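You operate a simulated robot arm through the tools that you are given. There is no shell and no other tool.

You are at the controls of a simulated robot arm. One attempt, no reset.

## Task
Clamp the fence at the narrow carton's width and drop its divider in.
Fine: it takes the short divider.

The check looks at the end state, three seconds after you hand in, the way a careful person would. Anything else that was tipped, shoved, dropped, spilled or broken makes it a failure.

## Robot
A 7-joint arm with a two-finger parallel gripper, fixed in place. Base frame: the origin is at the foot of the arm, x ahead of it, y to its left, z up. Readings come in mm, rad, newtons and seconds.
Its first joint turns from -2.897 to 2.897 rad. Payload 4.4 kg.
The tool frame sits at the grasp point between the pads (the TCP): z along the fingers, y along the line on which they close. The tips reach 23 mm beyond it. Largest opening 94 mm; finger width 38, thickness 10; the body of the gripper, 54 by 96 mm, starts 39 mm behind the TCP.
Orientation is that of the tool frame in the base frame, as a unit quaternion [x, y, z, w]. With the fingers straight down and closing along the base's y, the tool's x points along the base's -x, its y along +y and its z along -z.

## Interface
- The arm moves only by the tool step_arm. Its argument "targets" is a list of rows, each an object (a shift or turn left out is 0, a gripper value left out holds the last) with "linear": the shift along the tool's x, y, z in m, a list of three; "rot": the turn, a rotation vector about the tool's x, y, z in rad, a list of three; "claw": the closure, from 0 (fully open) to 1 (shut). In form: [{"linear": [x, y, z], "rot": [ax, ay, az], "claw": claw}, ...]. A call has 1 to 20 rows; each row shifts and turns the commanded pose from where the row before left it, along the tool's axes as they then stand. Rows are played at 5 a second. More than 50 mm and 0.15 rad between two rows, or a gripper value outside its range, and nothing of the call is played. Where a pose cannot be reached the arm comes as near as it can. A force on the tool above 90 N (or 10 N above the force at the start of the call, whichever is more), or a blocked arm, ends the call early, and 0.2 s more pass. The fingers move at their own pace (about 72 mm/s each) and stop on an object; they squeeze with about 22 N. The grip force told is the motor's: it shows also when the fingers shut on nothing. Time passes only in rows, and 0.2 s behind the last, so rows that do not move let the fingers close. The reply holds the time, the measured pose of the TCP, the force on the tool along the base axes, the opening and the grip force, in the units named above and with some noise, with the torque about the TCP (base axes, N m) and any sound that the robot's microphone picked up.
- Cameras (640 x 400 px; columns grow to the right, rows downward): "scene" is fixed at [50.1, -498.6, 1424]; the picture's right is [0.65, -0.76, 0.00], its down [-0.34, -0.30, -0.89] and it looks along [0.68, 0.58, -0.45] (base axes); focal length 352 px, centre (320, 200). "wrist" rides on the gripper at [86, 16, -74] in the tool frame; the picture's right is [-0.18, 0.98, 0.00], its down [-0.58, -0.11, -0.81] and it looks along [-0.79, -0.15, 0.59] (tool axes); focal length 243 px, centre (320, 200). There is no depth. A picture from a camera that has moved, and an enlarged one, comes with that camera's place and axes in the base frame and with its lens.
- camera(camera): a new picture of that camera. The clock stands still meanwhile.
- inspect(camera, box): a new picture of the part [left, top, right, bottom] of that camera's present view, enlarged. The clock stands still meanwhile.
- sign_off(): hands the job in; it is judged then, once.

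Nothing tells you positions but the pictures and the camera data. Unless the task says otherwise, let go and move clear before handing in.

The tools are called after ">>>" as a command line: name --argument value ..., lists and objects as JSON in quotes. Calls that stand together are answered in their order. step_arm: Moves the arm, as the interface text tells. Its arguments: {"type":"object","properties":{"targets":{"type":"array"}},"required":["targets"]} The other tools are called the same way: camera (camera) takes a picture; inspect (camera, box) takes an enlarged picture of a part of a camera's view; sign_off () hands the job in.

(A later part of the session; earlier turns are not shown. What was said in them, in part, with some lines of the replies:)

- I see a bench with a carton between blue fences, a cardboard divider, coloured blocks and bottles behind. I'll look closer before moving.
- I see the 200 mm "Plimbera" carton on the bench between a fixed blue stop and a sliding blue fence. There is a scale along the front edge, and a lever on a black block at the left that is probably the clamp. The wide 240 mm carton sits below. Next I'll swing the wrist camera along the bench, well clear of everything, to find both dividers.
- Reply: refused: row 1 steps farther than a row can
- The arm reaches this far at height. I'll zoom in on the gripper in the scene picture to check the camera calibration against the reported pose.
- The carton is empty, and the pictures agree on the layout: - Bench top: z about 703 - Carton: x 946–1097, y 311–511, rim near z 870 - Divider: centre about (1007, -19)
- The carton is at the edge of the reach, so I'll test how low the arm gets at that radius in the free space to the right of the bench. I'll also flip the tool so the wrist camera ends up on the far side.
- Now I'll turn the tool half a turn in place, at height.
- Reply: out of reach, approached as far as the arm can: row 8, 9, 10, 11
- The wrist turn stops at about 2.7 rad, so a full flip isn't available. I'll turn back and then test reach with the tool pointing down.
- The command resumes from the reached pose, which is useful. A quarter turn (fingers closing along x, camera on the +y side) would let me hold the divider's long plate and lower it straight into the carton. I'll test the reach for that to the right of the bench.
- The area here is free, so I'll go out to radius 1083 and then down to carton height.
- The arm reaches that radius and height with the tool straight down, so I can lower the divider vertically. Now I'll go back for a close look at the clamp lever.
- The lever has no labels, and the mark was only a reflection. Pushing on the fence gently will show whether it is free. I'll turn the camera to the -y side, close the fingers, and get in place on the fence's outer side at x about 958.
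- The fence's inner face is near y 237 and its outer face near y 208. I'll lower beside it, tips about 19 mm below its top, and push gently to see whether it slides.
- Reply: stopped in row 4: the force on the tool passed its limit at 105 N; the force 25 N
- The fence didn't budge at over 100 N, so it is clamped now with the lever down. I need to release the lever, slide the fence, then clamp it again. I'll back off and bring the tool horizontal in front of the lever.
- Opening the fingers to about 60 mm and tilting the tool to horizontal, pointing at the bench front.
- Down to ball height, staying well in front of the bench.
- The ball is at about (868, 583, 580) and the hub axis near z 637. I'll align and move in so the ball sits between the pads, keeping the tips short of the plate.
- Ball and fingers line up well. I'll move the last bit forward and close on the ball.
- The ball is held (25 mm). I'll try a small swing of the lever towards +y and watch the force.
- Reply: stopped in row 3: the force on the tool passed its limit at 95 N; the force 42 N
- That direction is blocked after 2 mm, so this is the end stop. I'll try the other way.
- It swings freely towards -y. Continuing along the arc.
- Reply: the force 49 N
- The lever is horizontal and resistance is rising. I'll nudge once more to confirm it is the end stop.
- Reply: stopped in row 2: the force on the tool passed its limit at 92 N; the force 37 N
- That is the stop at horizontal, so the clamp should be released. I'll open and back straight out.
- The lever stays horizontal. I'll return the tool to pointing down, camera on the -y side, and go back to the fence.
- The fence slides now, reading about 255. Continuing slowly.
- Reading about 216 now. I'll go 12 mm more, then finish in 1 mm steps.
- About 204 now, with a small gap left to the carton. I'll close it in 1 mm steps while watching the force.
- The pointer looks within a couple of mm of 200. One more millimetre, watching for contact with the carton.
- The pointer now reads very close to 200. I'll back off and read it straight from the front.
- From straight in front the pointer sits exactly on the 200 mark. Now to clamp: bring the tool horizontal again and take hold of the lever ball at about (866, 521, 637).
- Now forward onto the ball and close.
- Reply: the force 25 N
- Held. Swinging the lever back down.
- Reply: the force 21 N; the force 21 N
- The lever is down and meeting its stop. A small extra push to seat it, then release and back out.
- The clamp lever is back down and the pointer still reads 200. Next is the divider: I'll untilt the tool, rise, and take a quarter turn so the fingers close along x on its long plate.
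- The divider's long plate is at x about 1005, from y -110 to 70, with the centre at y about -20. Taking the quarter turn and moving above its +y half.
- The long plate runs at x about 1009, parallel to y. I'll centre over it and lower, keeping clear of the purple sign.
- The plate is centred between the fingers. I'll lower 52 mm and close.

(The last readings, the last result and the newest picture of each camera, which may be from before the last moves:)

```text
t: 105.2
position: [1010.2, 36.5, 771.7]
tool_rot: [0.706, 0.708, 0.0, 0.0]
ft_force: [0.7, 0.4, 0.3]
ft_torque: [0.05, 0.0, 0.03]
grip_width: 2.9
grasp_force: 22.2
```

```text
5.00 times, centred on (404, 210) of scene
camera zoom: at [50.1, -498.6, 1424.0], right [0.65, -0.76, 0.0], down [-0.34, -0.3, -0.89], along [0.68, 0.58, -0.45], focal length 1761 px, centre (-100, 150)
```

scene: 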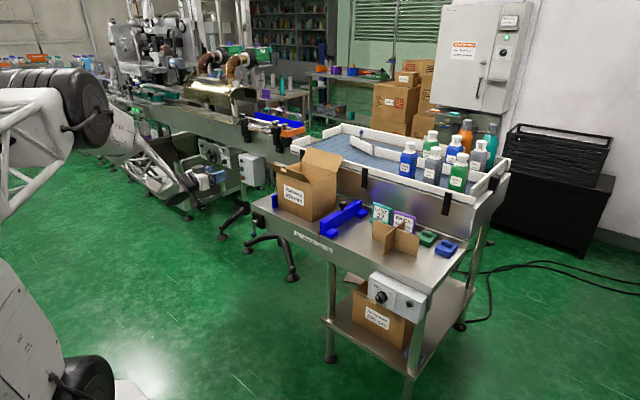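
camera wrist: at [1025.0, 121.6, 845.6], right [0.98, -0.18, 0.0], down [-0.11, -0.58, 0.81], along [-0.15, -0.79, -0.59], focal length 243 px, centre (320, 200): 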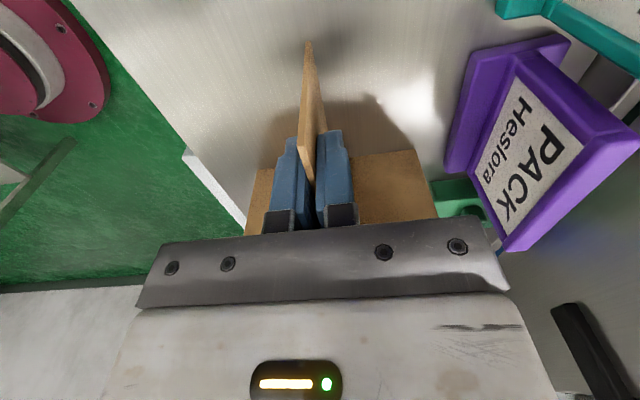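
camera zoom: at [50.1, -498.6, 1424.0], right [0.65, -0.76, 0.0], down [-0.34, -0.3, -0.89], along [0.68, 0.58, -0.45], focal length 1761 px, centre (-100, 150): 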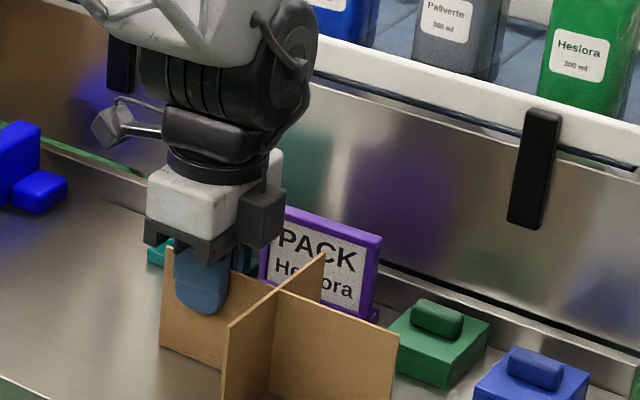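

I have the plate, but I took the +y half. In the carton that would put the camera bracket against the left wall. I'll let go without disturbing it and regrip on the -y half, so everything stays inside the carton opening.

>>> step_arm --targets '[{"claw": 0.45}, {"claw": 0.45}, {"claw": 0.45}, {"linear": [0, 0, -0.03]}, {"linear": [0, 0, -0.04]}, {"linear": [-0.05, 0, 0]}, {"linear": [-0.05, 0, 0]}, {"linear": [-0.009, 0, 0]}, {}]'

>>> camera --camera "wrist"

>>> inspect --camera "scene" --box '[340, 170, 468, 250]'

```text
t: 107.2
position: [1010.1, -73.1, 843.0]
tool_rot: [0.706, 0.708, 0.0, -0.001]
ft_force: [-0.4, 0.1, 0.8]
ft_torque: [0.01, -0.02, -0.01]
grip_width: 51.6
grasp_force: 0.1
```

```text
taken
camera wrist: at [1026.4, 12.9, 917.1], right [0.98, -0.18, 0.0], down [-0.11, -0.58, 0.81], along [-0.15, -0.79, -0.59], focal length 243 px, centre (320, 200)
```

wrist: 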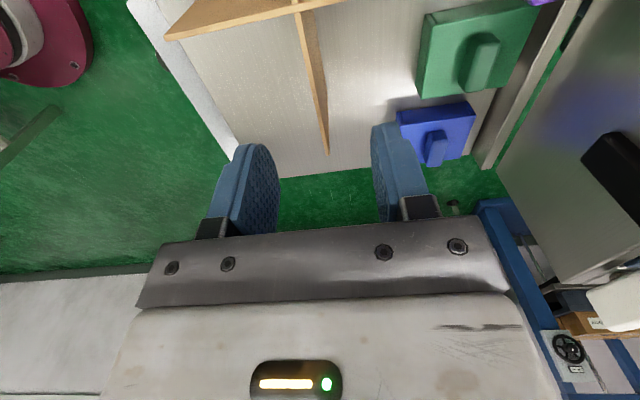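

```text
5.00 times, centred on (404, 210) of scene
camera zoom: at [50.1, -498.6, 1424.0], right [0.65, -0.76, 0.0], down [-0.34, -0.3, -0.89], along [0.68, 0.58, -0.45], focal length 1761 px, centre (-100, 150)
```

zoom: 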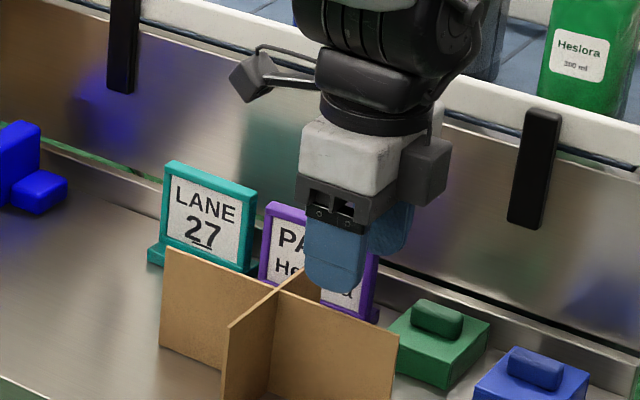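

Centre of the divider is at y about -20, and I'm 53 mm to its -y side. Lower and close.

>>> step_arm --targets '[{"linear": [0, 0, 0.04]}, {"linear": [0, 0, 0.031]}, {}, {"claw": 1}, {"claw": 1}, {"claw": 1}, {"claw": 1}]'

>>> step_arm --targets '[{"linear": [0, 0, -0.02]}, {"linear": [0, 0, -0.02]}, {}]'

>>> camera --camera "wrist"

>>> inspect --camera "scene" --box '[340, 170, 468, 250]'

```text
t: 108.8
position: [1011.0, -73.3, 771.1]
tool_rot: [0.706, 0.708, -0.001, 0.001]
ft_force: [-0.1, -0.4, 0.5]
ft_torque: [-0.03, 0.0, 0.01]
grip_width: 2.4
grasp_force: 22.2
```

```text
t: 109.6
position: [1010.2, -73.5, 813.5]
tool_rot: [0.707, 0.708, 0.0, -0.001]
ft_force: [0.3, 0.1, -0.4]
ft_torque: [-0.01, 0.0, 0.0]
grip_width: 2.5
grasp_force: 22.5
```

```text
taken
camera wrist: at [1026.4, 12.3, 887.1], right [0.98, -0.18, 0.0], down [-0.11, -0.58, 0.81], along [-0.15, -0.79, -0.59], focal length 243 px, centre (320, 200)
```

wrist: 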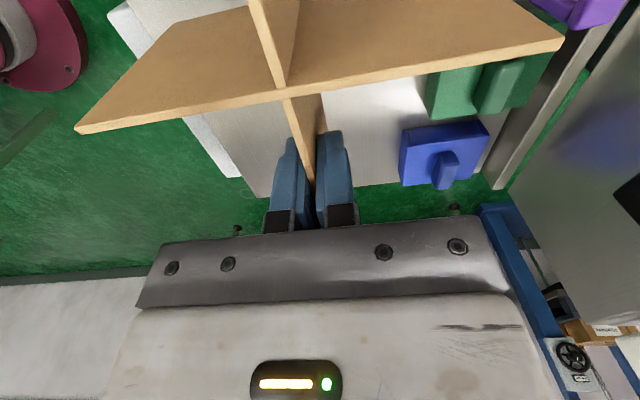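

```text
5.00 times, centred on (404, 210) of scene
camera zoom: at [50.1, -498.6, 1424.0], right [0.65, -0.76, 0.0], down [-0.34, -0.3, -0.89], along [0.68, 0.58, -0.45], focal length 1761 px, centre (-100, 150)
```

zoom: 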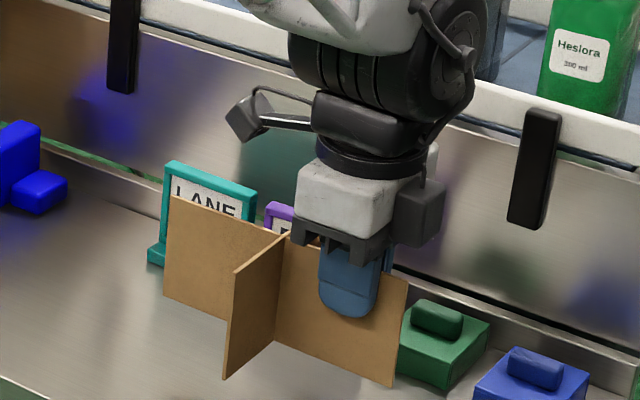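

The divider lifts level and secure. I'll raise it above the flap height and carry it over the carton.

>>> step_arm --targets '[{"linear": [0, 0, -0.04]}, {"linear": [0, 0, -0.05]}, {"linear": [0, 0, -0.05]}, {"linear": [0, 0, -0.05]}, {"linear": [0, 0, -0.05]}, {"linear": [0.02, 0, 0]}, {"linear": [0.04, 0, 0]}, {"linear": [0.05, 0, 0]}, {"linear": [0.05, 0, 0]}, {"linear": [0.05, 0, 0]}, {"linear": [0.05, 0, 0]}, {"linear": [0.05, 0, 0]}, {"linear": [0.05, 0, 0]}, {"linear": [0.04, 0, 0]}, {"linear": [0.03, 0.005, 0]}, {"linear": [0, 0.007, 0]}, {}]'

>>> camera --camera "wrist"

>>> inspect --camera "scene" --box '[230, 90, 390, 190]'

```text
t: 113.2
position: [1021.3, 357.5, 1049.7]
tool_rot: [0.706, 0.708, 0.001, 0.0]
ft_force: [-0.1, -0.1, -1.4]
ft_torque: [-0.04, 0.01, -0.04]
grip_width: 2.6
grasp_force: 22.2
```

```text
taken
camera wrist: at [1037.5, 442.5, 1124.0], right [0.98, -0.18, 0.0], down [-0.11, -0.58, 0.81], along [-0.15, -0.79, -0.59], focal length 243 px, centre (320, 200)
```

wrist: 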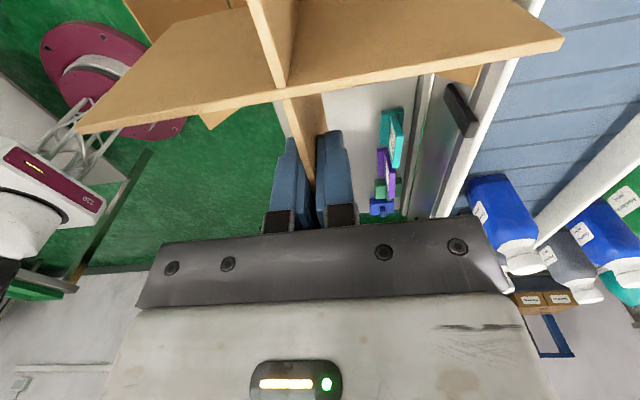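

```text
4.00 times, centred on (310, 140) of scene
camera zoom: at [50.1, -498.6, 1424.0], right [0.65, -0.76, 0.0], down [-0.34, -0.3, -0.89], along [0.68, 0.58, -0.45], focal length 1409 px, centre (360, 440)
```

zoom: 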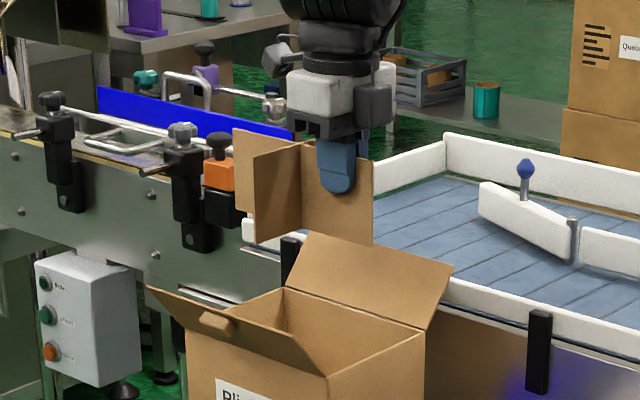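

The divider hangs level above the carton. I'll take enlarged scene views of the rim and the divider to align x precisely.

>>> inspect --camera "scene" --box '[264, 146, 344, 196]'

>>> inspect --camera "scene" --box '[270, 110, 350, 160]'

```text
8.00 times, centred on (304, 171) of scene
camera zoom: at [50.1, -498.6, 1424.0], right [0.65, -0.76, 0.0], down [-0.34, -0.3, -0.89], along [0.68, 0.58, -0.45], focal length 2818 px, centre (448, 432)
```

zoom: 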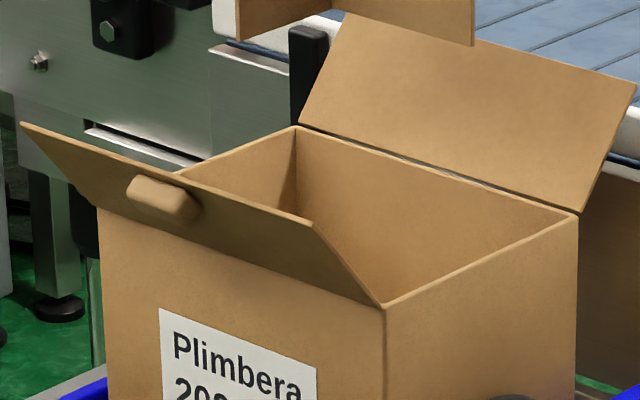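

```text
8.00 times, centred on (310, 135) of scene
camera zoom: at [50.1, -498.6, 1424.0], right [0.65, -0.76, 0.0], down [-0.34, -0.3, -0.89], along [0.68, 0.58, -0.45], focal length 2818 px, centre (400, 720)
```

zoom: 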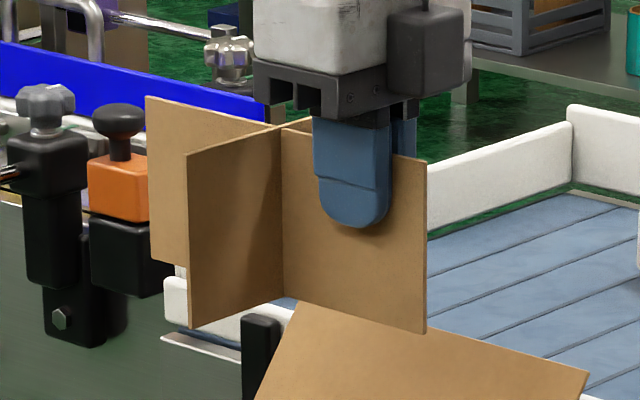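

Aligned within about 2 mm. But the small box on the gripper's -y side would hit the carton's right wall before the divider reaches the floor. I'll put the divider back on its spot and regrip closer to its centre (30 mm off instead of 53), which keeps everything inside the walls.

>>> step_arm --targets '[{"linear": [-0.03, 0, 0]}, {"linear": [-0.05, 0, 0]}, {"linear": [-0.05, 0, 0]}, {"linear": [-0.05, 0, 0]}, {"linear": [-0.05, 0, 0]}, {"linear": [-0.05, 0, 0]}, {"linear": [-0.05, 0, 0]}, {"linear": [-0.05, 0, 0]}, {"linear": [-0.04, -0.006, 0]}, {"linear": [-0.011, -0.005, 0]}, {}, {"linear": [0, 0, 0.05]}, {"linear": [0, 0, 0.05]}, {"linear": [0, 0, 0.05]}, {"linear": [0, 0, 0.05]}, {"linear": [0, 0, 0.04]}, {"linear": [0, 0, 0.02]}, {}]'

>>> inspect --camera "scene" --box '[340, 170, 468, 250]'

```text
t: 117.0
position: [1010.4, -75.6, 790.4]
tool_rot: [0.706, 0.708, 0.0, 0.0]
ft_force: [0.2, -0.2, 0.1]
ft_torque: [-0.06, 0.0, 0.02]
grip_width: 2.8
grasp_force: 21.8
```

```text
5.00 times, centred on (404, 210) of scene
camera zoom: at [50.1, -498.6, 1424.0], right [0.65, -0.76, 0.0], down [-0.34, -0.3, -0.89], along [0.68, 0.58, -0.45], focal length 1761 px, centre (-100, 150)
```

zoom: 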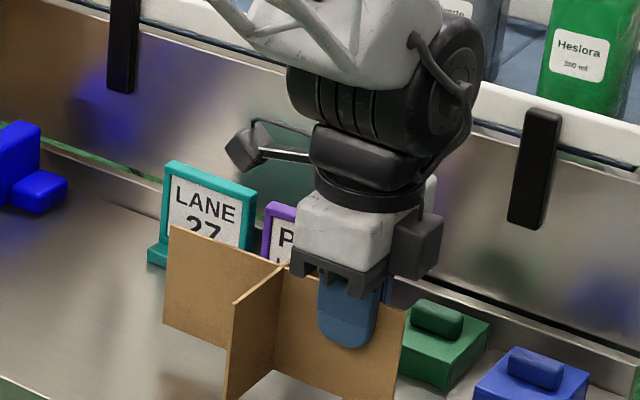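

Lowering the last 19 mm gently until it touches, then releasing and regripping.

>>> step_arm --targets '[{"linear": [0, 0, 0.01]}, {"linear": [0, 0, 0.005]}, {"linear": [0, 0, 0.003]}, {"linear": [0, 0, 0.001]}, {}]'

```text
t: 118.2
position: [1010.3, -74.1, 772.2]
tool_rot: [0.707, 0.708, -0.001, 0.0]
ft_force: [-0.4, -0.3, 1.0]
ft_torque: [-0.01, 0.03, 0.04]
grip_width: 2.5
grasp_force: 22.5
```

>>> step_arm --targets '[{"linear": [0, 0, 0.001]}, {"claw": 0.45}, {"claw": 0.45}, {"claw": 0.45}, {"linear": [0, 0, -0.03]}, {"linear": [0, 0, -0.03]}, {"linear": [0.023, 0, 0]}, {}]'

>>> camera --camera "wrist"

>>> inspect --camera "scene" --box '[340, 170, 468, 250]'

```text
t: 120.0
position: [1011.9, -51.9, 831.4]
tool_rot: [0.706, 0.708, 0.0, 0.001]
ft_force: [-1.1, 0.5, -0.2]
ft_torque: [0.0, -0.01, -0.01]
grip_width: 51.9
grasp_force: 0.0
```

```text
taken
camera wrist: at [1027.3, 34.0, 906.3], right [0.98, -0.18, 0.0], down [-0.11, -0.58, 0.81], along [-0.15, -0.79, -0.59], focal length 243 px, centre (320, 200)
```

wrist: 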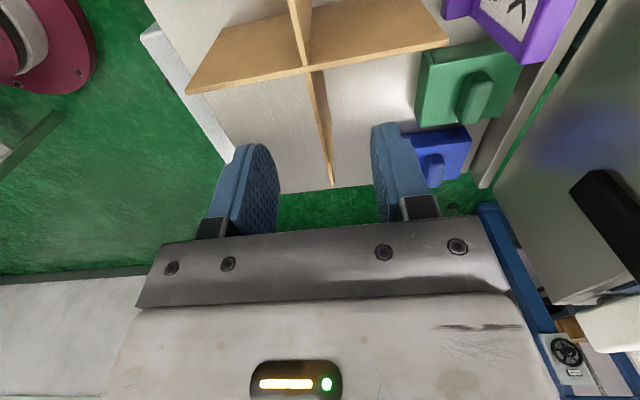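

```text
5.00 times, centred on (404, 210) of scene
camera zoom: at [50.1, -498.6, 1424.0], right [0.65, -0.76, 0.0], down [-0.34, -0.3, -0.89], along [0.68, 0.58, -0.45], focal length 1761 px, centre (-100, 150)
```

zoom: 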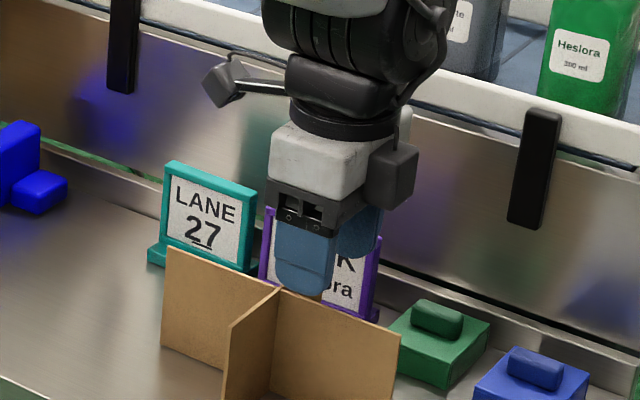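

Divider centre is at (1011, -20.5) and the tool is now 31 mm to its -y side. Lower, close and lift.

>>> step_arm --targets '[{"linear": [0, -0.001, 0.03]}, {"linear": [0, 0, 0.03]}, {}, {"claw": 1}, {"claw": 1}, {"claw": 1}, {"claw": 1}]'

>>> step_arm --targets '[{"linear": [0, 0, -0.02]}, {"linear": [0, 0, -0.05]}, {"linear": [0, 0, -0.05]}, {"linear": [0, 0, -0.05]}, {"linear": [0, 0, -0.05]}, {"linear": [0, 0, -0.05]}, {"linear": [0, 0, -0.01]}, {"linear": [0.03, 0, 0]}, {"linear": [0.05, 0, 0]}, {"linear": [0.05, 0, 0]}, {"linear": [0.05, 0, 0]}, {"linear": [0.05, 0, 0]}, {"linear": [0.05, 0, 0]}, {"linear": [0.05, 0, 0]}, {"linear": [0.05, 0, 0]}, {"linear": [0.035, 0.005, 0]}, {"linear": [0.016, 0.004, 0]}, {}]'

>>> inspect --camera "scene" --box '[230, 90, 390, 190]'

>>> camera --camera "wrist"

```text
t: 121.6
position: [1011.8, -52.8, 774.3]
tool_rot: [0.706, 0.708, 0.0, 0.0]
ft_force: [0.8, -0.2, 0.3]
ft_torque: [-0.02, -0.01, 0.02]
grip_width: 2.4
grasp_force: 21.8
```

```text
t: 125.4
position: [1016.9, 383.6, 1050.0]
tool_rot: [0.707, 0.707, 0.0, 0.0]
ft_force: [-0.9, -0.3, -0.9]
ft_torque: [-0.03, 0.05, -0.02]
grip_width: 2.4
grasp_force: 21.8
```

```text
4.00 times, centred on (310, 140) of scene
camera zoom: at [50.1, -498.6, 1424.0], right [0.65, -0.76, 0.0], down [-0.34, -0.3, -0.89], along [0.68, 0.58, -0.45], focal length 1409 px, centre (360, 440)
```

zoom: 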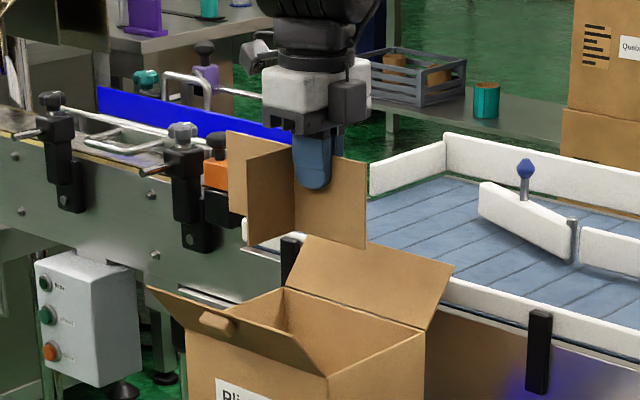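

```text
taken
camera wrist: at [1031.9, 468.0, 1124.5], right [0.98, -0.18, 0.0], down [-0.11, -0.58, 0.81], along [-0.15, -0.79, -0.59], focal length 243 px, centre (320, 200)
```

wrist: 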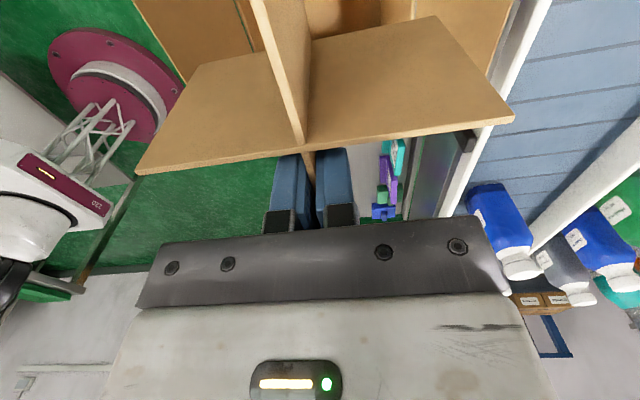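

Shift -5.6 mm in y and +2.6 mm in x, then lower to just above the rim.

>>> step_arm --targets '[{"linear": [-0.0056, 0.0026, 0]}, {"linear": [0, 0, 0.04]}, {"linear": [0, 0, 0.04]}, {}, {}]'

>>> inspect --camera "scene" --box '[264, 130, 344, 180]'

>>> camera --camera "wrist"

```text
t: 126.6
position: [1018.7, 372.6, 973.0]
tool_rot: [0.707, 0.707, 0.0, 0.0]
ft_force: [-0.1, 0.6, -0.9]
ft_torque: [0.0, 0.0, -0.01]
grip_width: 2.5
grasp_force: 22.1
```

```text
8.00 times, centred on (304, 155) of scene
camera zoom: at [50.1, -498.6, 1424.0], right [0.65, -0.76, 0.0], down [-0.34, -0.3, -0.89], along [0.68, 0.58, -0.45], focal length 2818 px, centre (448, 560)
```

zoom: 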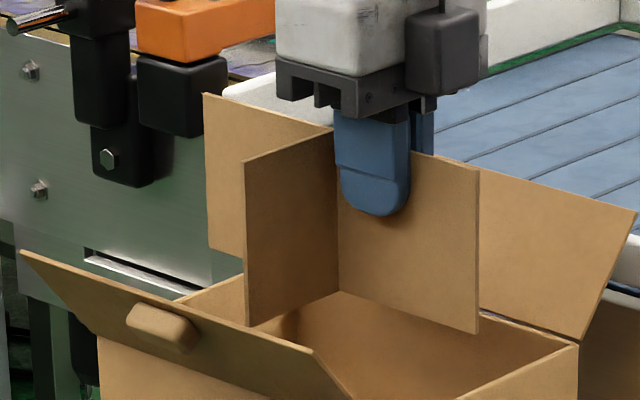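

```text
taken
camera wrist: at [1034.4, 458.5, 1047.5], right [0.98, -0.18, 0.0], down [-0.11, -0.58, 0.81], along [-0.15, -0.79, -0.59], focal length 243 px, centre (320, 200)
```

wrist: 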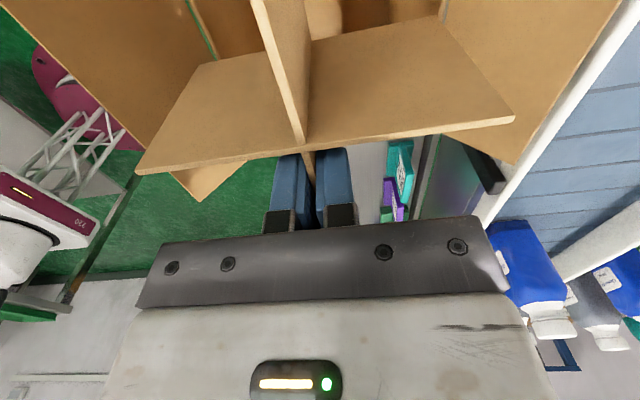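

>>> inspect --camera "wrist" --box '[130, 0, 290, 100]'

>>> inspect --camera "wrist" --box '[380, 0, 540, 100]'

>>> step_arm --targets '[{}, {}]'

```text
4.00 times, centred on (210, 50) of wrist
camera zoom: at [1034.4, 458.5, 1047.5], right [0.98, -0.18, 0.0], down [-0.11, -0.58, 0.81], along [-0.15, -0.79, -0.59], focal length 970 px, centre (760, 800)
```

zoom: 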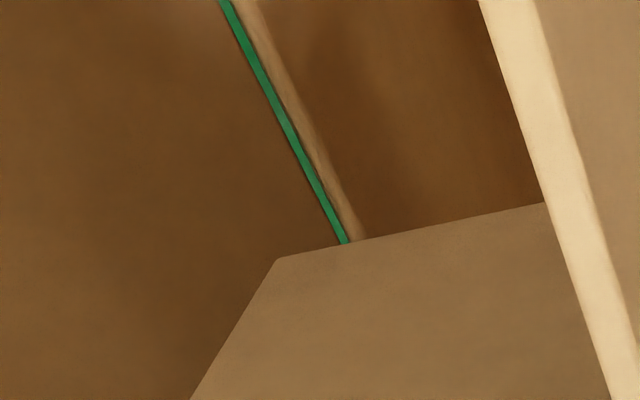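

```text
4.00 times, centred on (460, 50) of wrist
camera zoom: at [1034.4, 458.5, 1047.5], right [0.98, -0.18, 0.0], down [-0.11, -0.58, 0.81], along [-0.15, -0.79, -0.59], focal length 970 px, centre (-240, 800)
```

zoom: 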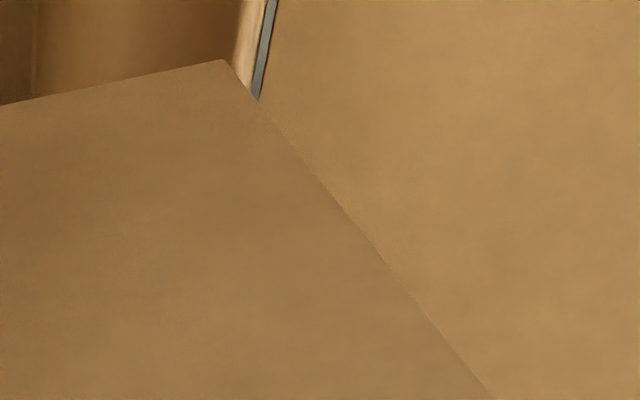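

```text
t: 127.2
position: [1018.9, 373.2, 973.2]
tool_rot: [0.707, 0.708, 0.0, -0.001]
ft_force: [0.8, -0.3, 0.4]
ft_torque: [0.0, -0.02, 0.01]
grip_width: 2.4
grasp_force: 22.3
```

The divider centre is now at (1019, 405). The wrist view puts the opening's centre near x 1025 and the scene view near x 1020, with y at 410. I'll shift +3 in x and +5 in y, lower to rim level and check again.

>>> step_arm --targets '[{"linear": [0.005, 0.003, 0]}, {"linear": [0, 0, 0.01]}, {"linear": [0, 0, 0.005]}, {}, {}]'

>>> inspect --camera "scene" --box '[272, 150, 320, 180]'

>>> inspect --camera "scene" --box '[300, 150, 348, 180]'

>>> inspect --camera "wrist" --box '[150, 0, 278, 80]'

>>> inspect --camera "wrist" --box '[380, 0, 508, 80]'

```text
t: 128.4
position: [1023.1, 378.3, 956.2]
tool_rot: [0.706, 0.708, 0.0, 0.0]
ft_force: [0.0, 0.2, -1.2]
ft_torque: [0.04, 0.01, 0.02]
grip_width: 2.6
grasp_force: 22.1
```

```text
13.33 times, centred on (296, 165) of scene
camera zoom: at [50.1, -498.6, 1424.0], right [0.65, -0.76, 0.0], down [-0.34, -0.3, -0.89], along [0.68, 0.58, -0.45], focal length 4697 px, centre (640, 667)
```

zoom: 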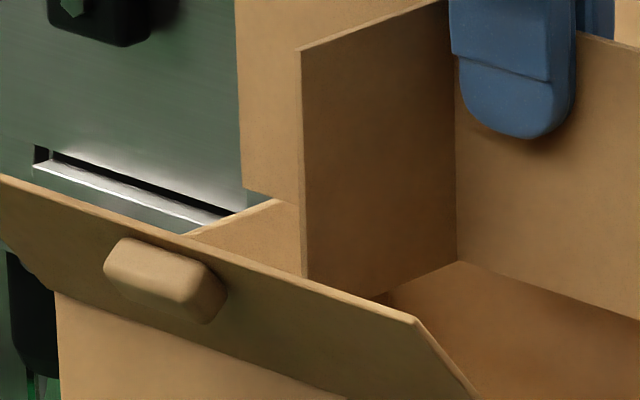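

```text
13.33 times, centred on (324, 165) of scene
camera zoom: at [50.1, -498.6, 1424.0], right [0.65, -0.76, 0.0], down [-0.34, -0.3, -0.89], along [0.68, 0.58, -0.45], focal length 4697 px, centre (267, 667)
```

zoom: 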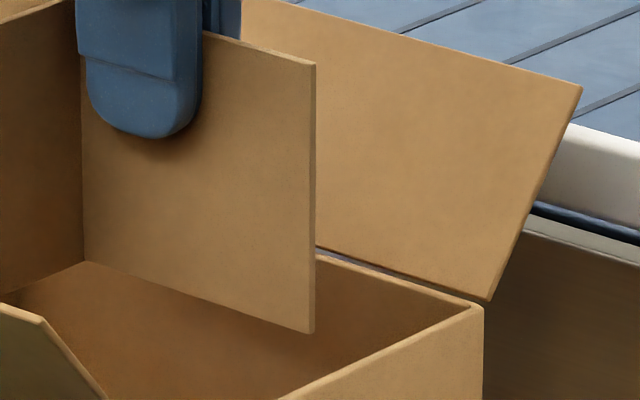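

```text
5.00 times, centred on (214, 40) of wrist
camera zoom: at [1038.4, 463.0, 1031.3], right [0.98, -0.18, 0.0], down [-0.11, -0.58, 0.81], along [-0.15, -0.79, -0.59], focal length 1213 px, centre (850, 1000)
```

zoom: 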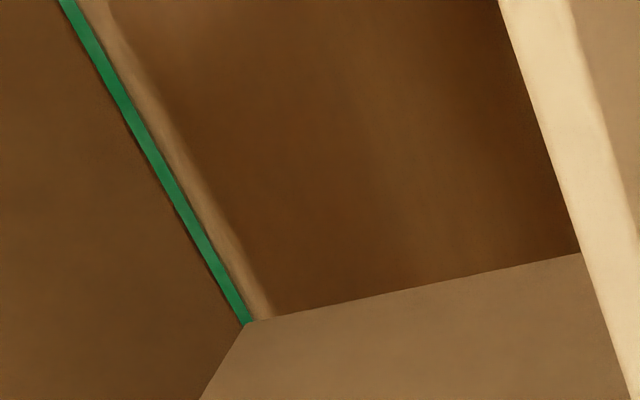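

```text
5.00 times, centred on (444, 40) of wrist
camera zoom: at [1038.4, 463.0, 1031.3], right [0.98, -0.18, 0.0], down [-0.11, -0.58, 0.81], along [-0.15, -0.79, -0.59], focal length 1213 px, centre (-300, 1000)
```

zoom: 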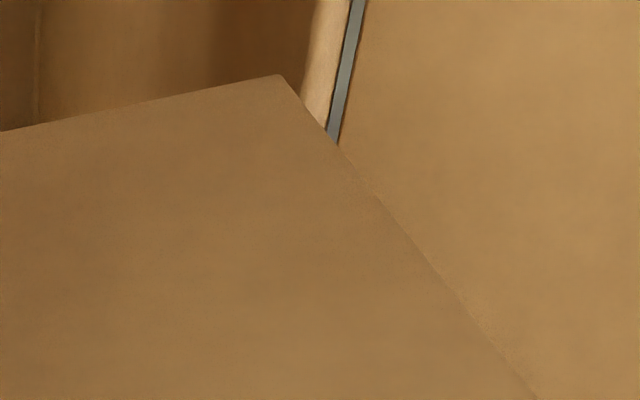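

The wrist view says 2 mm more in x would centre it. I'll shift and enter the rim slowly, checking forces.

>>> step_arm --targets '[{"linear": [0, 0.002, 0]}, {}, {"linear": [0, 0, 0.005]}, {"linear": [0, 0, 0.005]}, {"linear": [0, 0, 0.005]}, {}]'

>>> inspect --camera "wrist" --box '[150, 0, 278, 80]'

>>> inspect --camera "wrist" --box '[380, 0, 508, 80]'

>>> inspect --camera "scene" --box '[272, 140, 352, 190]'

```text
t: 129.8
position: [1028.3, 378.1, 941.2]
tool_rot: [0.706, 0.708, 0.001, -0.001]
ft_force: [0.1, 0.0, -0.2]
ft_torque: [-0.01, 0.0, 0.0]
grip_width: 2.7
grasp_force: 22.3
```

```text
5.00 times, centred on (214, 40) of wrist
camera zoom: at [1042.3, 463.4, 1015.2], right [0.98, -0.18, 0.0], down [-0.11, -0.58, 0.81], along [-0.15, -0.79, -0.59], focal length 1213 px, centre (850, 1000)
```

zoom: 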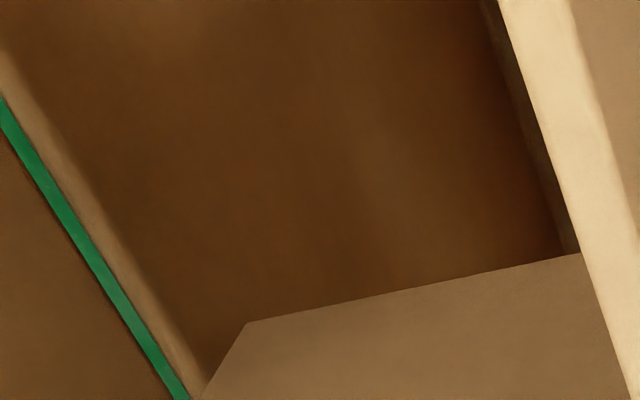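

```text
5.00 times, centred on (444, 40) of wrist
camera zoom: at [1042.3, 463.4, 1015.2], right [0.98, -0.18, 0.0], down [-0.11, -0.58, 0.81], along [-0.15, -0.79, -0.59], focal length 1213 px, centre (-300, 1000)
```

zoom: 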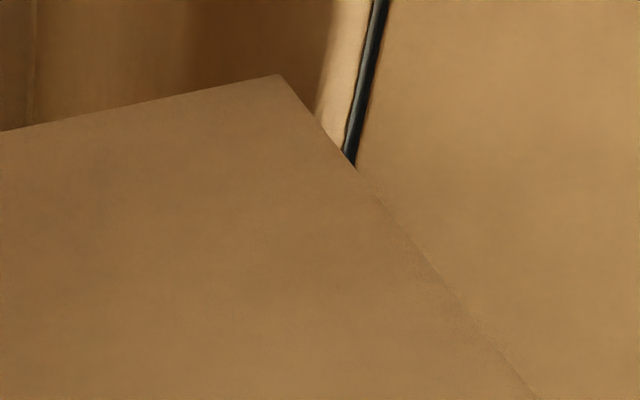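

```text
8.00 times, centred on (312, 165) of scene
camera zoom: at [50.1, -498.6, 1424.0], right [0.65, -0.76, 0.0], down [-0.34, -0.3, -0.89], along [0.68, 0.58, -0.45], focal length 2818 px, centre (384, 480)
```

zoom: 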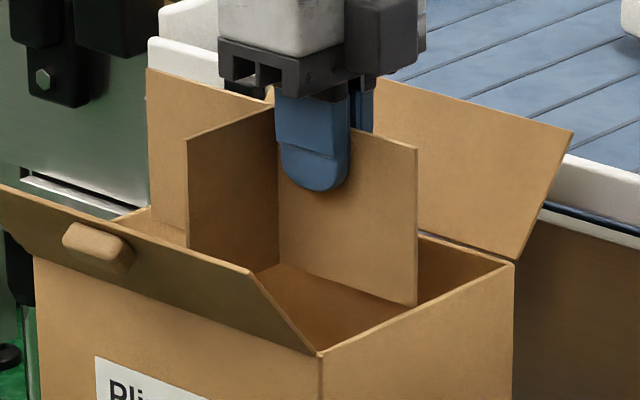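

The divider's lower edge is now inside the rim on both sides, with no contact force. I'll shift 1 mm back and keep lowering.

>>> step_arm --targets '[{"linear": [0, -0.001, 0.003]}, {"linear": [0, 0, 0.008]}, {"linear": [0, 0, 0.008]}, {"linear": [0, 0, 0.008]}, {}]'

>>> inspect --camera "wrist" --box '[100, 0, 292, 120]'

>>> inspect --camera "wrist" --box '[380, 0, 572, 120]'

>>> inspect --camera "scene" --box '[272, 140, 352, 190]'

```text
t: 131.0
position: [1024.2, 377.8, 914.8]
tool_rot: [0.706, 0.708, 0.0, 0.0]
ft_force: [-0.9, -0.1, 0.8]
ft_torque: [-0.01, 0.01, 0.02]
grip_width: 2.6
grasp_force: 21.8
```

```text
3.33 times, centred on (196, 60) of wrist
camera zoom: at [1039.9, 463.2, 989.1], right [0.98, -0.18, 0.0], down [-0.11, -0.58, 0.81], along [-0.15, -0.79, -0.59], focal length 809 px, centre (733, 667)
```

zoom: 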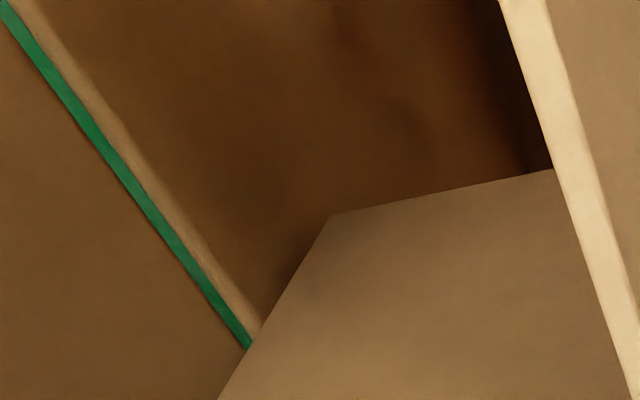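

```text
3.33 times, centred on (476, 60) of wrist
camera zoom: at [1039.9, 463.2, 989.1], right [0.98, -0.18, 0.0], down [-0.11, -0.58, 0.81], along [-0.15, -0.79, -0.59], focal length 809 px, centre (-200, 667)
```

zoom: 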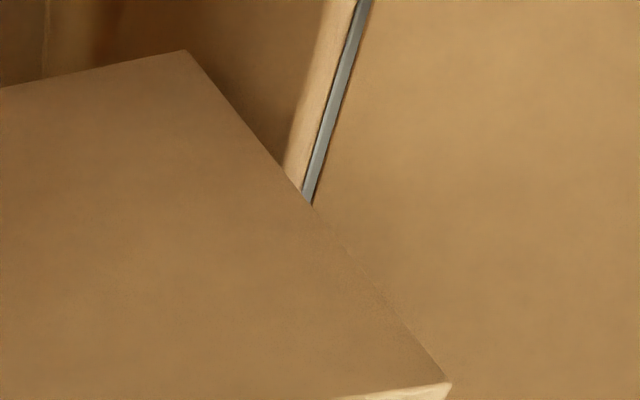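

```text
8.00 times, centred on (312, 165) of scene
camera zoom: at [50.1, -498.6, 1424.0], right [0.65, -0.76, 0.0], down [-0.34, -0.3, -0.89], along [0.68, 0.58, -0.45], focal length 2818 px, centre (384, 480)
```

zoom: 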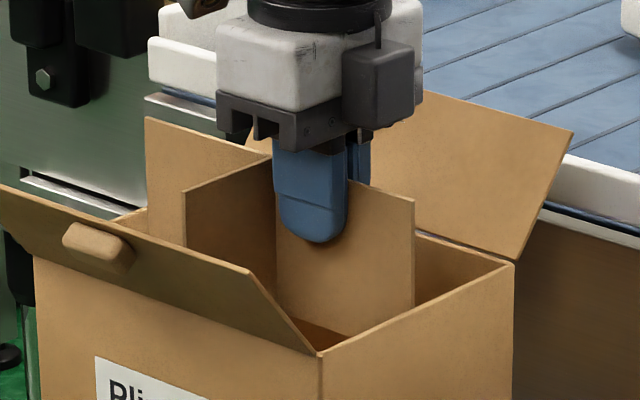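

Clear on all sides. Continuing down.

>>> step_arm --targets '[{"linear": [0, 0, 0.01]}, {"linear": [0, 0, 0.01]}, {"linear": [0, 0, 0.01]}, {"linear": [0, 0, 0.01]}, {"linear": [0, 0, 0.01]}, {}]'

>>> inspect --camera "scene" --box '[264, 130, 360, 190]'

>>> camera --camera "wrist"

```text
t: 132.4
position: [1024.2, 378.0, 865.2]
tool_rot: [0.706, 0.708, 0.0, -0.001]
ft_force: [0.6, 0.1, -0.8]
ft_torque: [-0.02, -0.02, -0.01]
grip_width: 2.6
grasp_force: 21.9
```

```text
6.67 times, centred on (312, 160) of scene
camera zoom: at [50.1, -498.6, 1424.0], right [0.65, -0.76, 0.0], down [-0.34, -0.3, -0.89], along [0.68, 0.58, -0.45], focal length 2348 px, centre (373, 467)
```

zoom: 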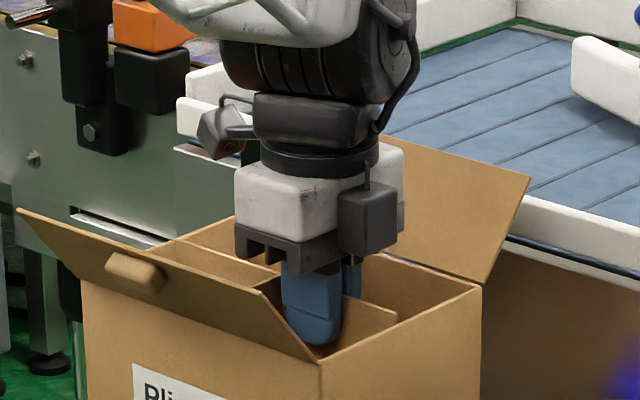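

```text
taken
camera wrist: at [1039.7, 463.9, 939.0], right [0.98, -0.18, 0.0], down [-0.11, -0.58, 0.81], along [-0.15, -0.79, -0.59], focal length 243 px, centre (320, 200)
```

wrist: 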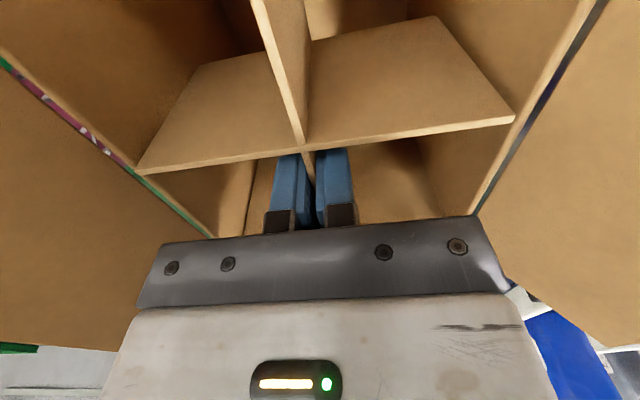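

Everything still moves freely and the gripper is inside the walls. Continuing.

>>> step_arm --targets '[{"linear": [0, 0, 0.01]}, {"linear": [0, 0, 0.01]}, {"linear": [0, 0, 0.01]}, {"linear": [0, 0, 0.01]}, {}]'

>>> inspect --camera "scene" --box '[264, 130, 360, 190]'

>>> camera --camera "wrist"

```text
t: 133.6
position: [1025.1, 379.5, 823.3]
tool_rot: [0.706, 0.708, 0.0, 0.0]
ft_force: [0.5, 0.4, -1.1]
ft_torque: [-0.02, 0.02, 0.02]
grip_width: 2.5
grasp_force: 21.4
```

```text
6.67 times, centred on (312, 160) of scene
camera zoom: at [50.1, -498.6, 1424.0], right [0.65, -0.76, 0.0], down [-0.34, -0.3, -0.89], along [0.68, 0.58, -0.45], focal length 2348 px, centre (373, 467)
```

zoom: 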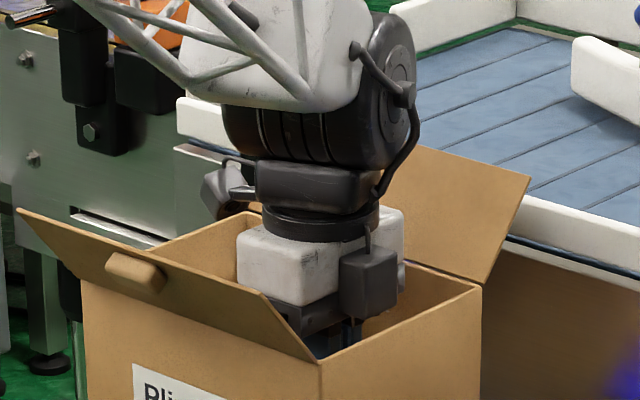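

```text
taken
camera wrist: at [1041.2, 464.9, 898.6], right [0.98, -0.18, 0.0], down [-0.11, -0.58, 0.81], along [-0.15, -0.79, -0.59], focal length 243 px, centre (320, 200)
```

wrist: 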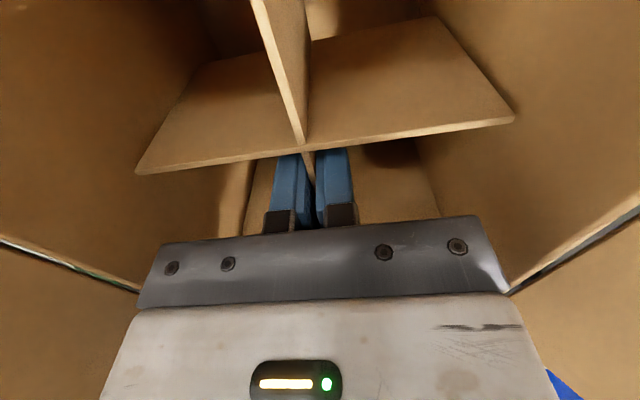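

>>> step_arm --targets '[{"linear": [0, 0, 0.01]}, {"linear": [0, 0, 0.01]}, {"linear": [0, 0, 0.01]}, {}]'

>>> inspect --camera "scene" --box '[264, 130, 360, 190]'

```text
t: 134.6
position: [1026.0, 379.4, 793.4]
tool_rot: [0.707, 0.708, 0.001, 0.0]
ft_force: [0.2, 0.1, -1.2]
ft_torque: [-0.03, 0.01, 0.0]
grip_width: 2.7
grasp_force: 22.1
```

```text
6.67 times, centred on (312, 160) of scene
camera zoom: at [50.1, -498.6, 1424.0], right [0.65, -0.76, 0.0], down [-0.34, -0.3, -0.89], along [0.68, 0.58, -0.45], focal length 2348 px, centre (373, 467)
```

zoom: 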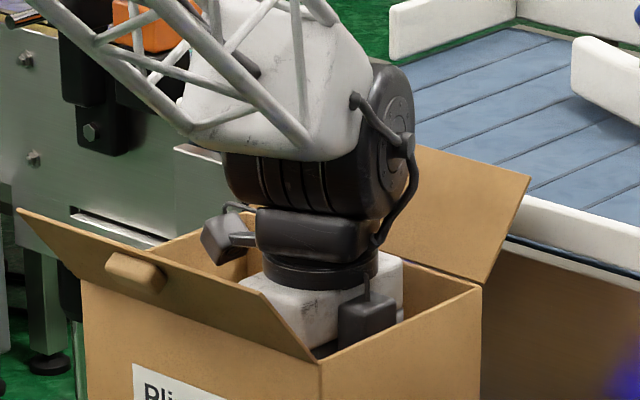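

Nearly down. I'll finish in 3 mm steps and watch for touch-down.

>>> step_arm --targets '[{"linear": [0, 0, 0.004]}, {"linear": [0, 0, 0.004]}, {"linear": [0, 0, 0.003]}, {}]'

```text
t: 135.6
position: [1024.1, 379.9, 782.1]
tool_rot: [0.707, 0.707, -0.001, -0.001]
ft_force: [0.7, 0.3, -1.5]
ft_torque: [-0.02, 0.02, -0.02]
grip_width: 2.3
grasp_force: 22.1
```

>>> step_arm --targets '[{"linear": [0, 0, 0.002]}, {"linear": [0, 0, 0.002]}, {}]'

```text
t: 136.4
position: [1024.5, 379.8, 778.0]
tool_rot: [0.707, 0.708, 0.0, 0.001]
ft_force: [-0.4, 0.4, 0.3]
ft_torque: [-0.04, 0.01, 0.01]
grip_width: 2.5
grasp_force: 22.2
```

>>> step_arm --targets '[{"linear": [0, 0, 0.002]}, {}]'

```text
t: 137.0
position: [1025.6, 380.0, 778.1]
tool_rot: [0.706, 0.708, 0.001, 0.001]
ft_force: [-3.3, -2.5, 18.6]
ft_torque: [0.42, 0.06, 0.06]
grip_width: 2.4
grasp_force: 22.3
```

Touched down on the carton floor. I'll ease off, open a little, and rise straight up.

>>> step_arm --targets '[{"linear": [0, 0, -0.0015]}, {"claw": 0.7}, {"claw": 0.7}, {"claw": 0.7}]'

>>> camera --camera "wrist"

```text
t: 138.0
position: [1023.7, 379.0, 778.0]
tool_rot: [0.707, 0.707, 0.0, 0.0]
ft_force: [-0.6, 0.4, -0.2]
ft_torque: [0.02, 0.02, -0.02]
grip_width: 28.3
grasp_force: 0.1
```

```text
taken
camera wrist: at [1039.9, 464.6, 852.0], right [0.98, -0.18, 0.0], down [-0.11, -0.58, 0.81], along [-0.15, -0.79, -0.59], focal length 243 px, centre (320, 200)
```

wrist: 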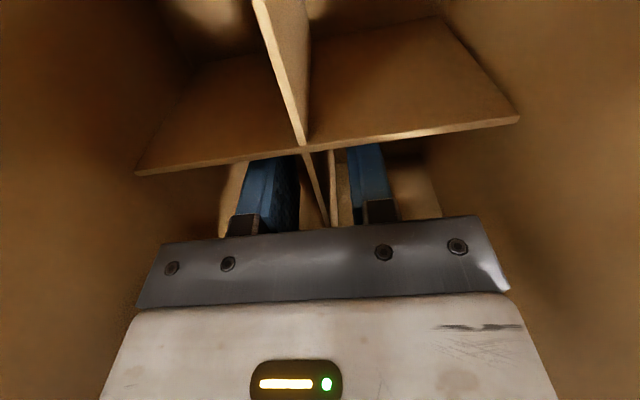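

Released and standing upright. Rising straight out.

>>> step_arm --targets '[{"linear": [0, 0, -0.01]}, {"linear": [0, 0, -0.02]}, {"linear": [0, 0, -0.03]}, {"linear": [0, 0, -0.03]}]'

>>> camera --camera "wrist"

>>> inspect --camera "scene" --box '[264, 130, 360, 190]'

```text
t: 139.0
position: [1025.0, 379.0, 869.5]
tool_rot: [0.707, 0.708, 0.0, 0.0]
ft_force: [-1.8, -0.2, -0.9]
ft_torque: [0.01, 0.01, 0.01]
grip_width: 28.2
grasp_force: 0.2
```

```text
taken
camera wrist: at [1040.5, 464.4, 944.0], right [0.98, -0.18, 0.0], down [-0.11, -0.58, 0.81], along [-0.15, -0.79, -0.59], focal length 243 px, centre (320, 200)
```

wrist: 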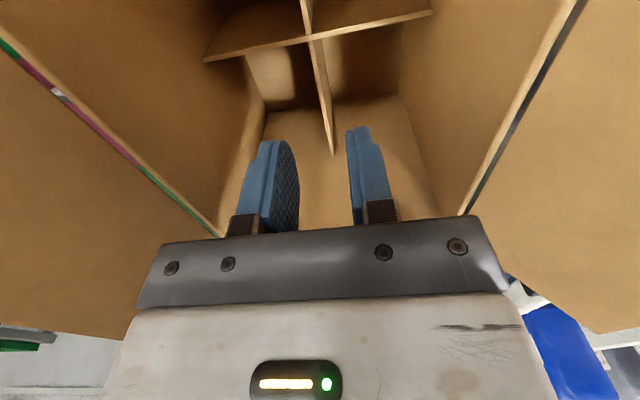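

```text
6.67 times, centred on (312, 160) of scene
camera zoom: at [50.1, -498.6, 1424.0], right [0.65, -0.76, 0.0], down [-0.34, -0.3, -0.89], along [0.68, 0.58, -0.45], focal length 2348 px, centre (373, 467)
```

zoom: 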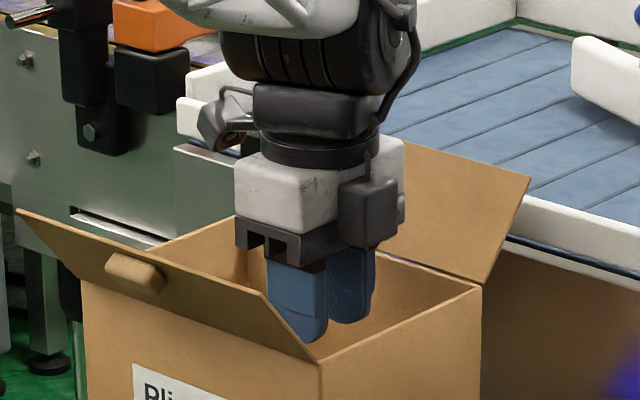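

The divider stands in place. I'll rise clear, retreat, and inspect everything.

>>> step_arm --targets '[{"linear": [0, 0, -0.04]}, {"linear": [0, 0, -0.05]}, {"linear": [0, 0, -0.05]}, {"linear": [0, 0, -0.05]}, {"linear": [0, 0, -0.05]}, {"linear": [0, 0, -0.02]}, {"linear": [0, -0.05, 0]}, {"linear": [0, -0.05, 0]}, {"linear": [0, -0.05, 0]}, {"linear": [0, -0.05, 0]}]'

>>> step_arm --targets '[{"rot": [0, 0, -0.15]}, {"rot": [0, 0, -0.15]}, {"rot": [0, 0, -0.15]}, {"rot": [0, 0, -0.15]}, {"rot": [0, 0, -0.15]}, {"rot": [0, 0, -0.15]}, {"rot": [0, 0, -0.15]}, {"rot": [0, 0, -0.15]}, {"rot": [0, 0, -0.15]}, {"rot": [0, 0, -0.15]}, {"rot": [0, 0, -0.0708]}]'

>>> camera --camera "wrist"

>>> camera --camera "scene"

>>> inspect --camera "scene" --box '[240, 140, 368, 220]'

>>> inspect --camera "wrist" --box '[240, 0, 480, 150]'

```text
t: 141.2
position: [822.6, 378.8, 1131.1]
tool_rot: [0.707, 0.708, 0.0, 0.0]
ft_force: [-0.4, 0.0, -0.1]
ft_torque: [-0.03, 0.05, -0.03]
grip_width: 28.4
grasp_force: 0.0
```

```text
t: 143.6
position: [825.1, 377.0, 1127.3]
tool_rot: [-0.002, 1.0, 0.001, 0.0]
ft_force: [0.4, -0.4, 0.6]
ft_torque: [-0.02, 0.02, 0.02]
grip_width: 28.4
grasp_force: 0.0
```

```text
taken
camera wrist: at [738.1, 392.5, 1201.9], right [0.18, 0.98, 0.0], down [0.58, -0.11, 0.81], along [0.79, -0.15, -0.59], focal length 243 px, centre (320, 200)
```

wrist: 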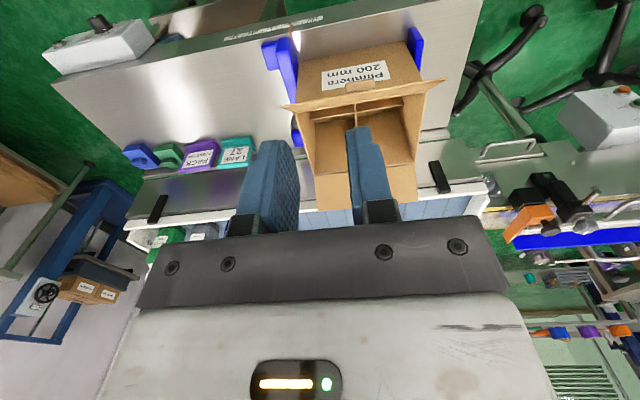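

```text
taken
```

scene: 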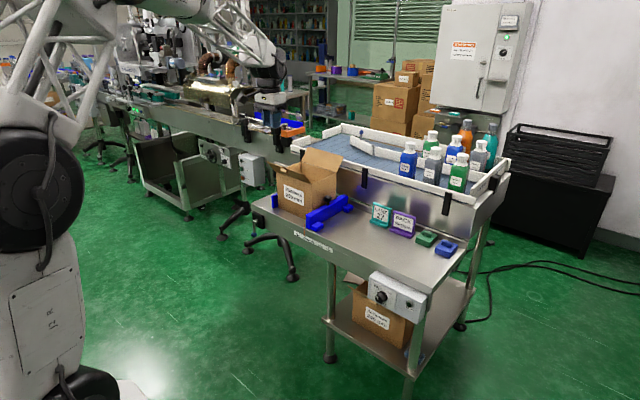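

```text
5.00 times, centred on (304, 180) of scene
camera zoom: at [50.1, -498.6, 1424.0], right [0.65, -0.76, 0.0], down [-0.34, -0.3, -0.89], along [0.68, 0.58, -0.45], focal length 1761 px, centre (400, 300)
```

zoom: 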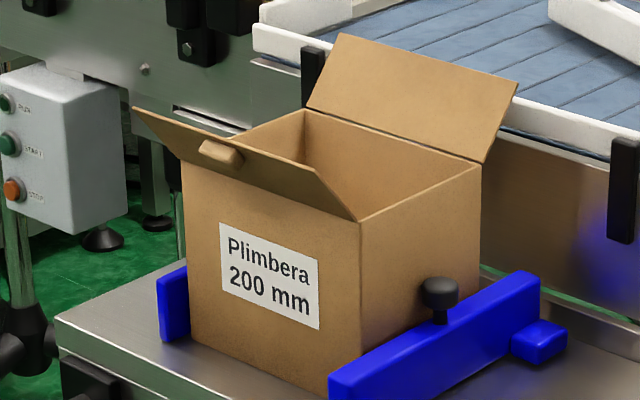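

```text
2.67 times, centred on (360, 75) of wrist
camera zoom: at [738.1, 392.5, 1201.9], right [0.18, 0.98, 0.0], down [0.58, -0.11, 0.81], along [0.79, -0.15, -0.59], focal length 647 px, centre (213, 533)
```

zoom: 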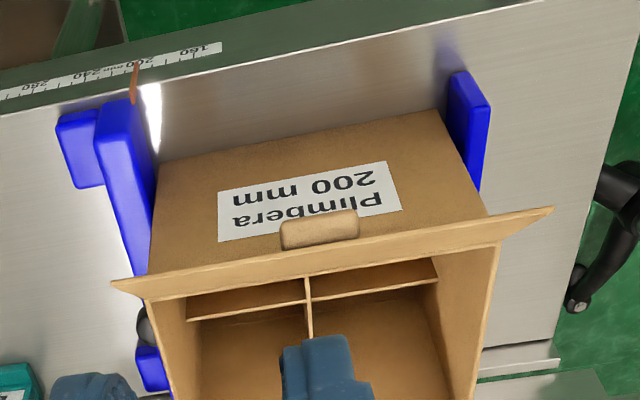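

>>> inspect --camera "scene" --box '[236, 205, 284, 235]'

>>> inspect --camera "scene" --box '[286, 205, 334, 235]'

>>> inspect --camera "scene" --box '[340, 180, 500, 280]'

```text
13.33 times, centred on (260, 220) of scene
camera zoom: at [50.1, -498.6, 1424.0], right [0.65, -0.76, 0.0], down [-0.34, -0.3, -0.89], along [0.68, 0.58, -0.45], focal length 4697 px, centre (1120, -67)
```

zoom: 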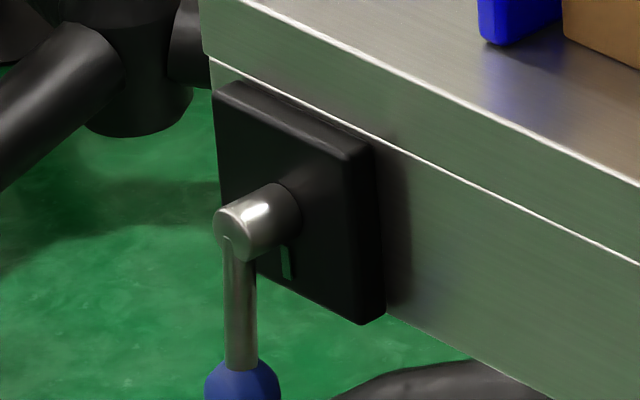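

```text
13.33 times, centred on (310, 220) of scene
camera zoom: at [50.1, -498.6, 1424.0], right [0.65, -0.76, 0.0], down [-0.34, -0.3, -0.89], along [0.68, 0.58, -0.45], focal length 4697 px, centre (453, -67)
```

zoom: 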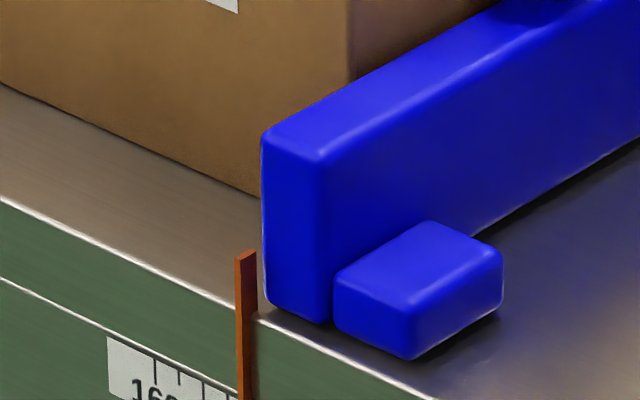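

```text
4.00 times, centred on (420, 230) of scene
camera zoom: at [50.1, -498.6, 1424.0], right [0.65, -0.76, 0.0], down [-0.34, -0.3, -0.89], along [0.68, 0.58, -0.45], focal length 1409 px, centre (-80, 80)
```

zoom: 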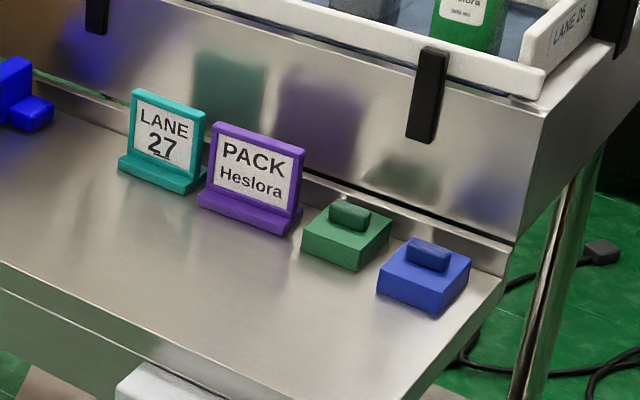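

The lever is back exactly where it was when clamped, and the pointer reads 200. The divider stands upright in the 200 mm carton, and the signs and blocks are untouched. The gripper is open, empty and well clear, so I'm handing in.

>>> sign_off

```text
The job is handed in.
```

The fence is set at 200 mm with the clamp lever down, and the divider is standing upright on the floor of the Plimbera carton. I've handed the job in; no verdict has come back yet.

- **Fence:** it was clamped at about 270 when I started. I released the lever, slid the fence until the pointer sat on the 200 mark, and swung the lever back down to its stop. The lever looks the same as it did when the fence was first locked. I didn't push on the fence again to test it, so as not to risk shifting it.
- **Divider:** I found only one on or around the bench, about 177 by 126 mm. It fits the narrow carton and would be too short for the 240 mm one, so I took it as the short divider. I lowered it in until it touched the floor, then let go.
- **Everything else:** the signs, blocks, bottles and wide carton look untouched in the last pictures. The gripper is empty and clear of the bench.

While getting the grip right, I set the divider back down on its spot twice to regrip it.
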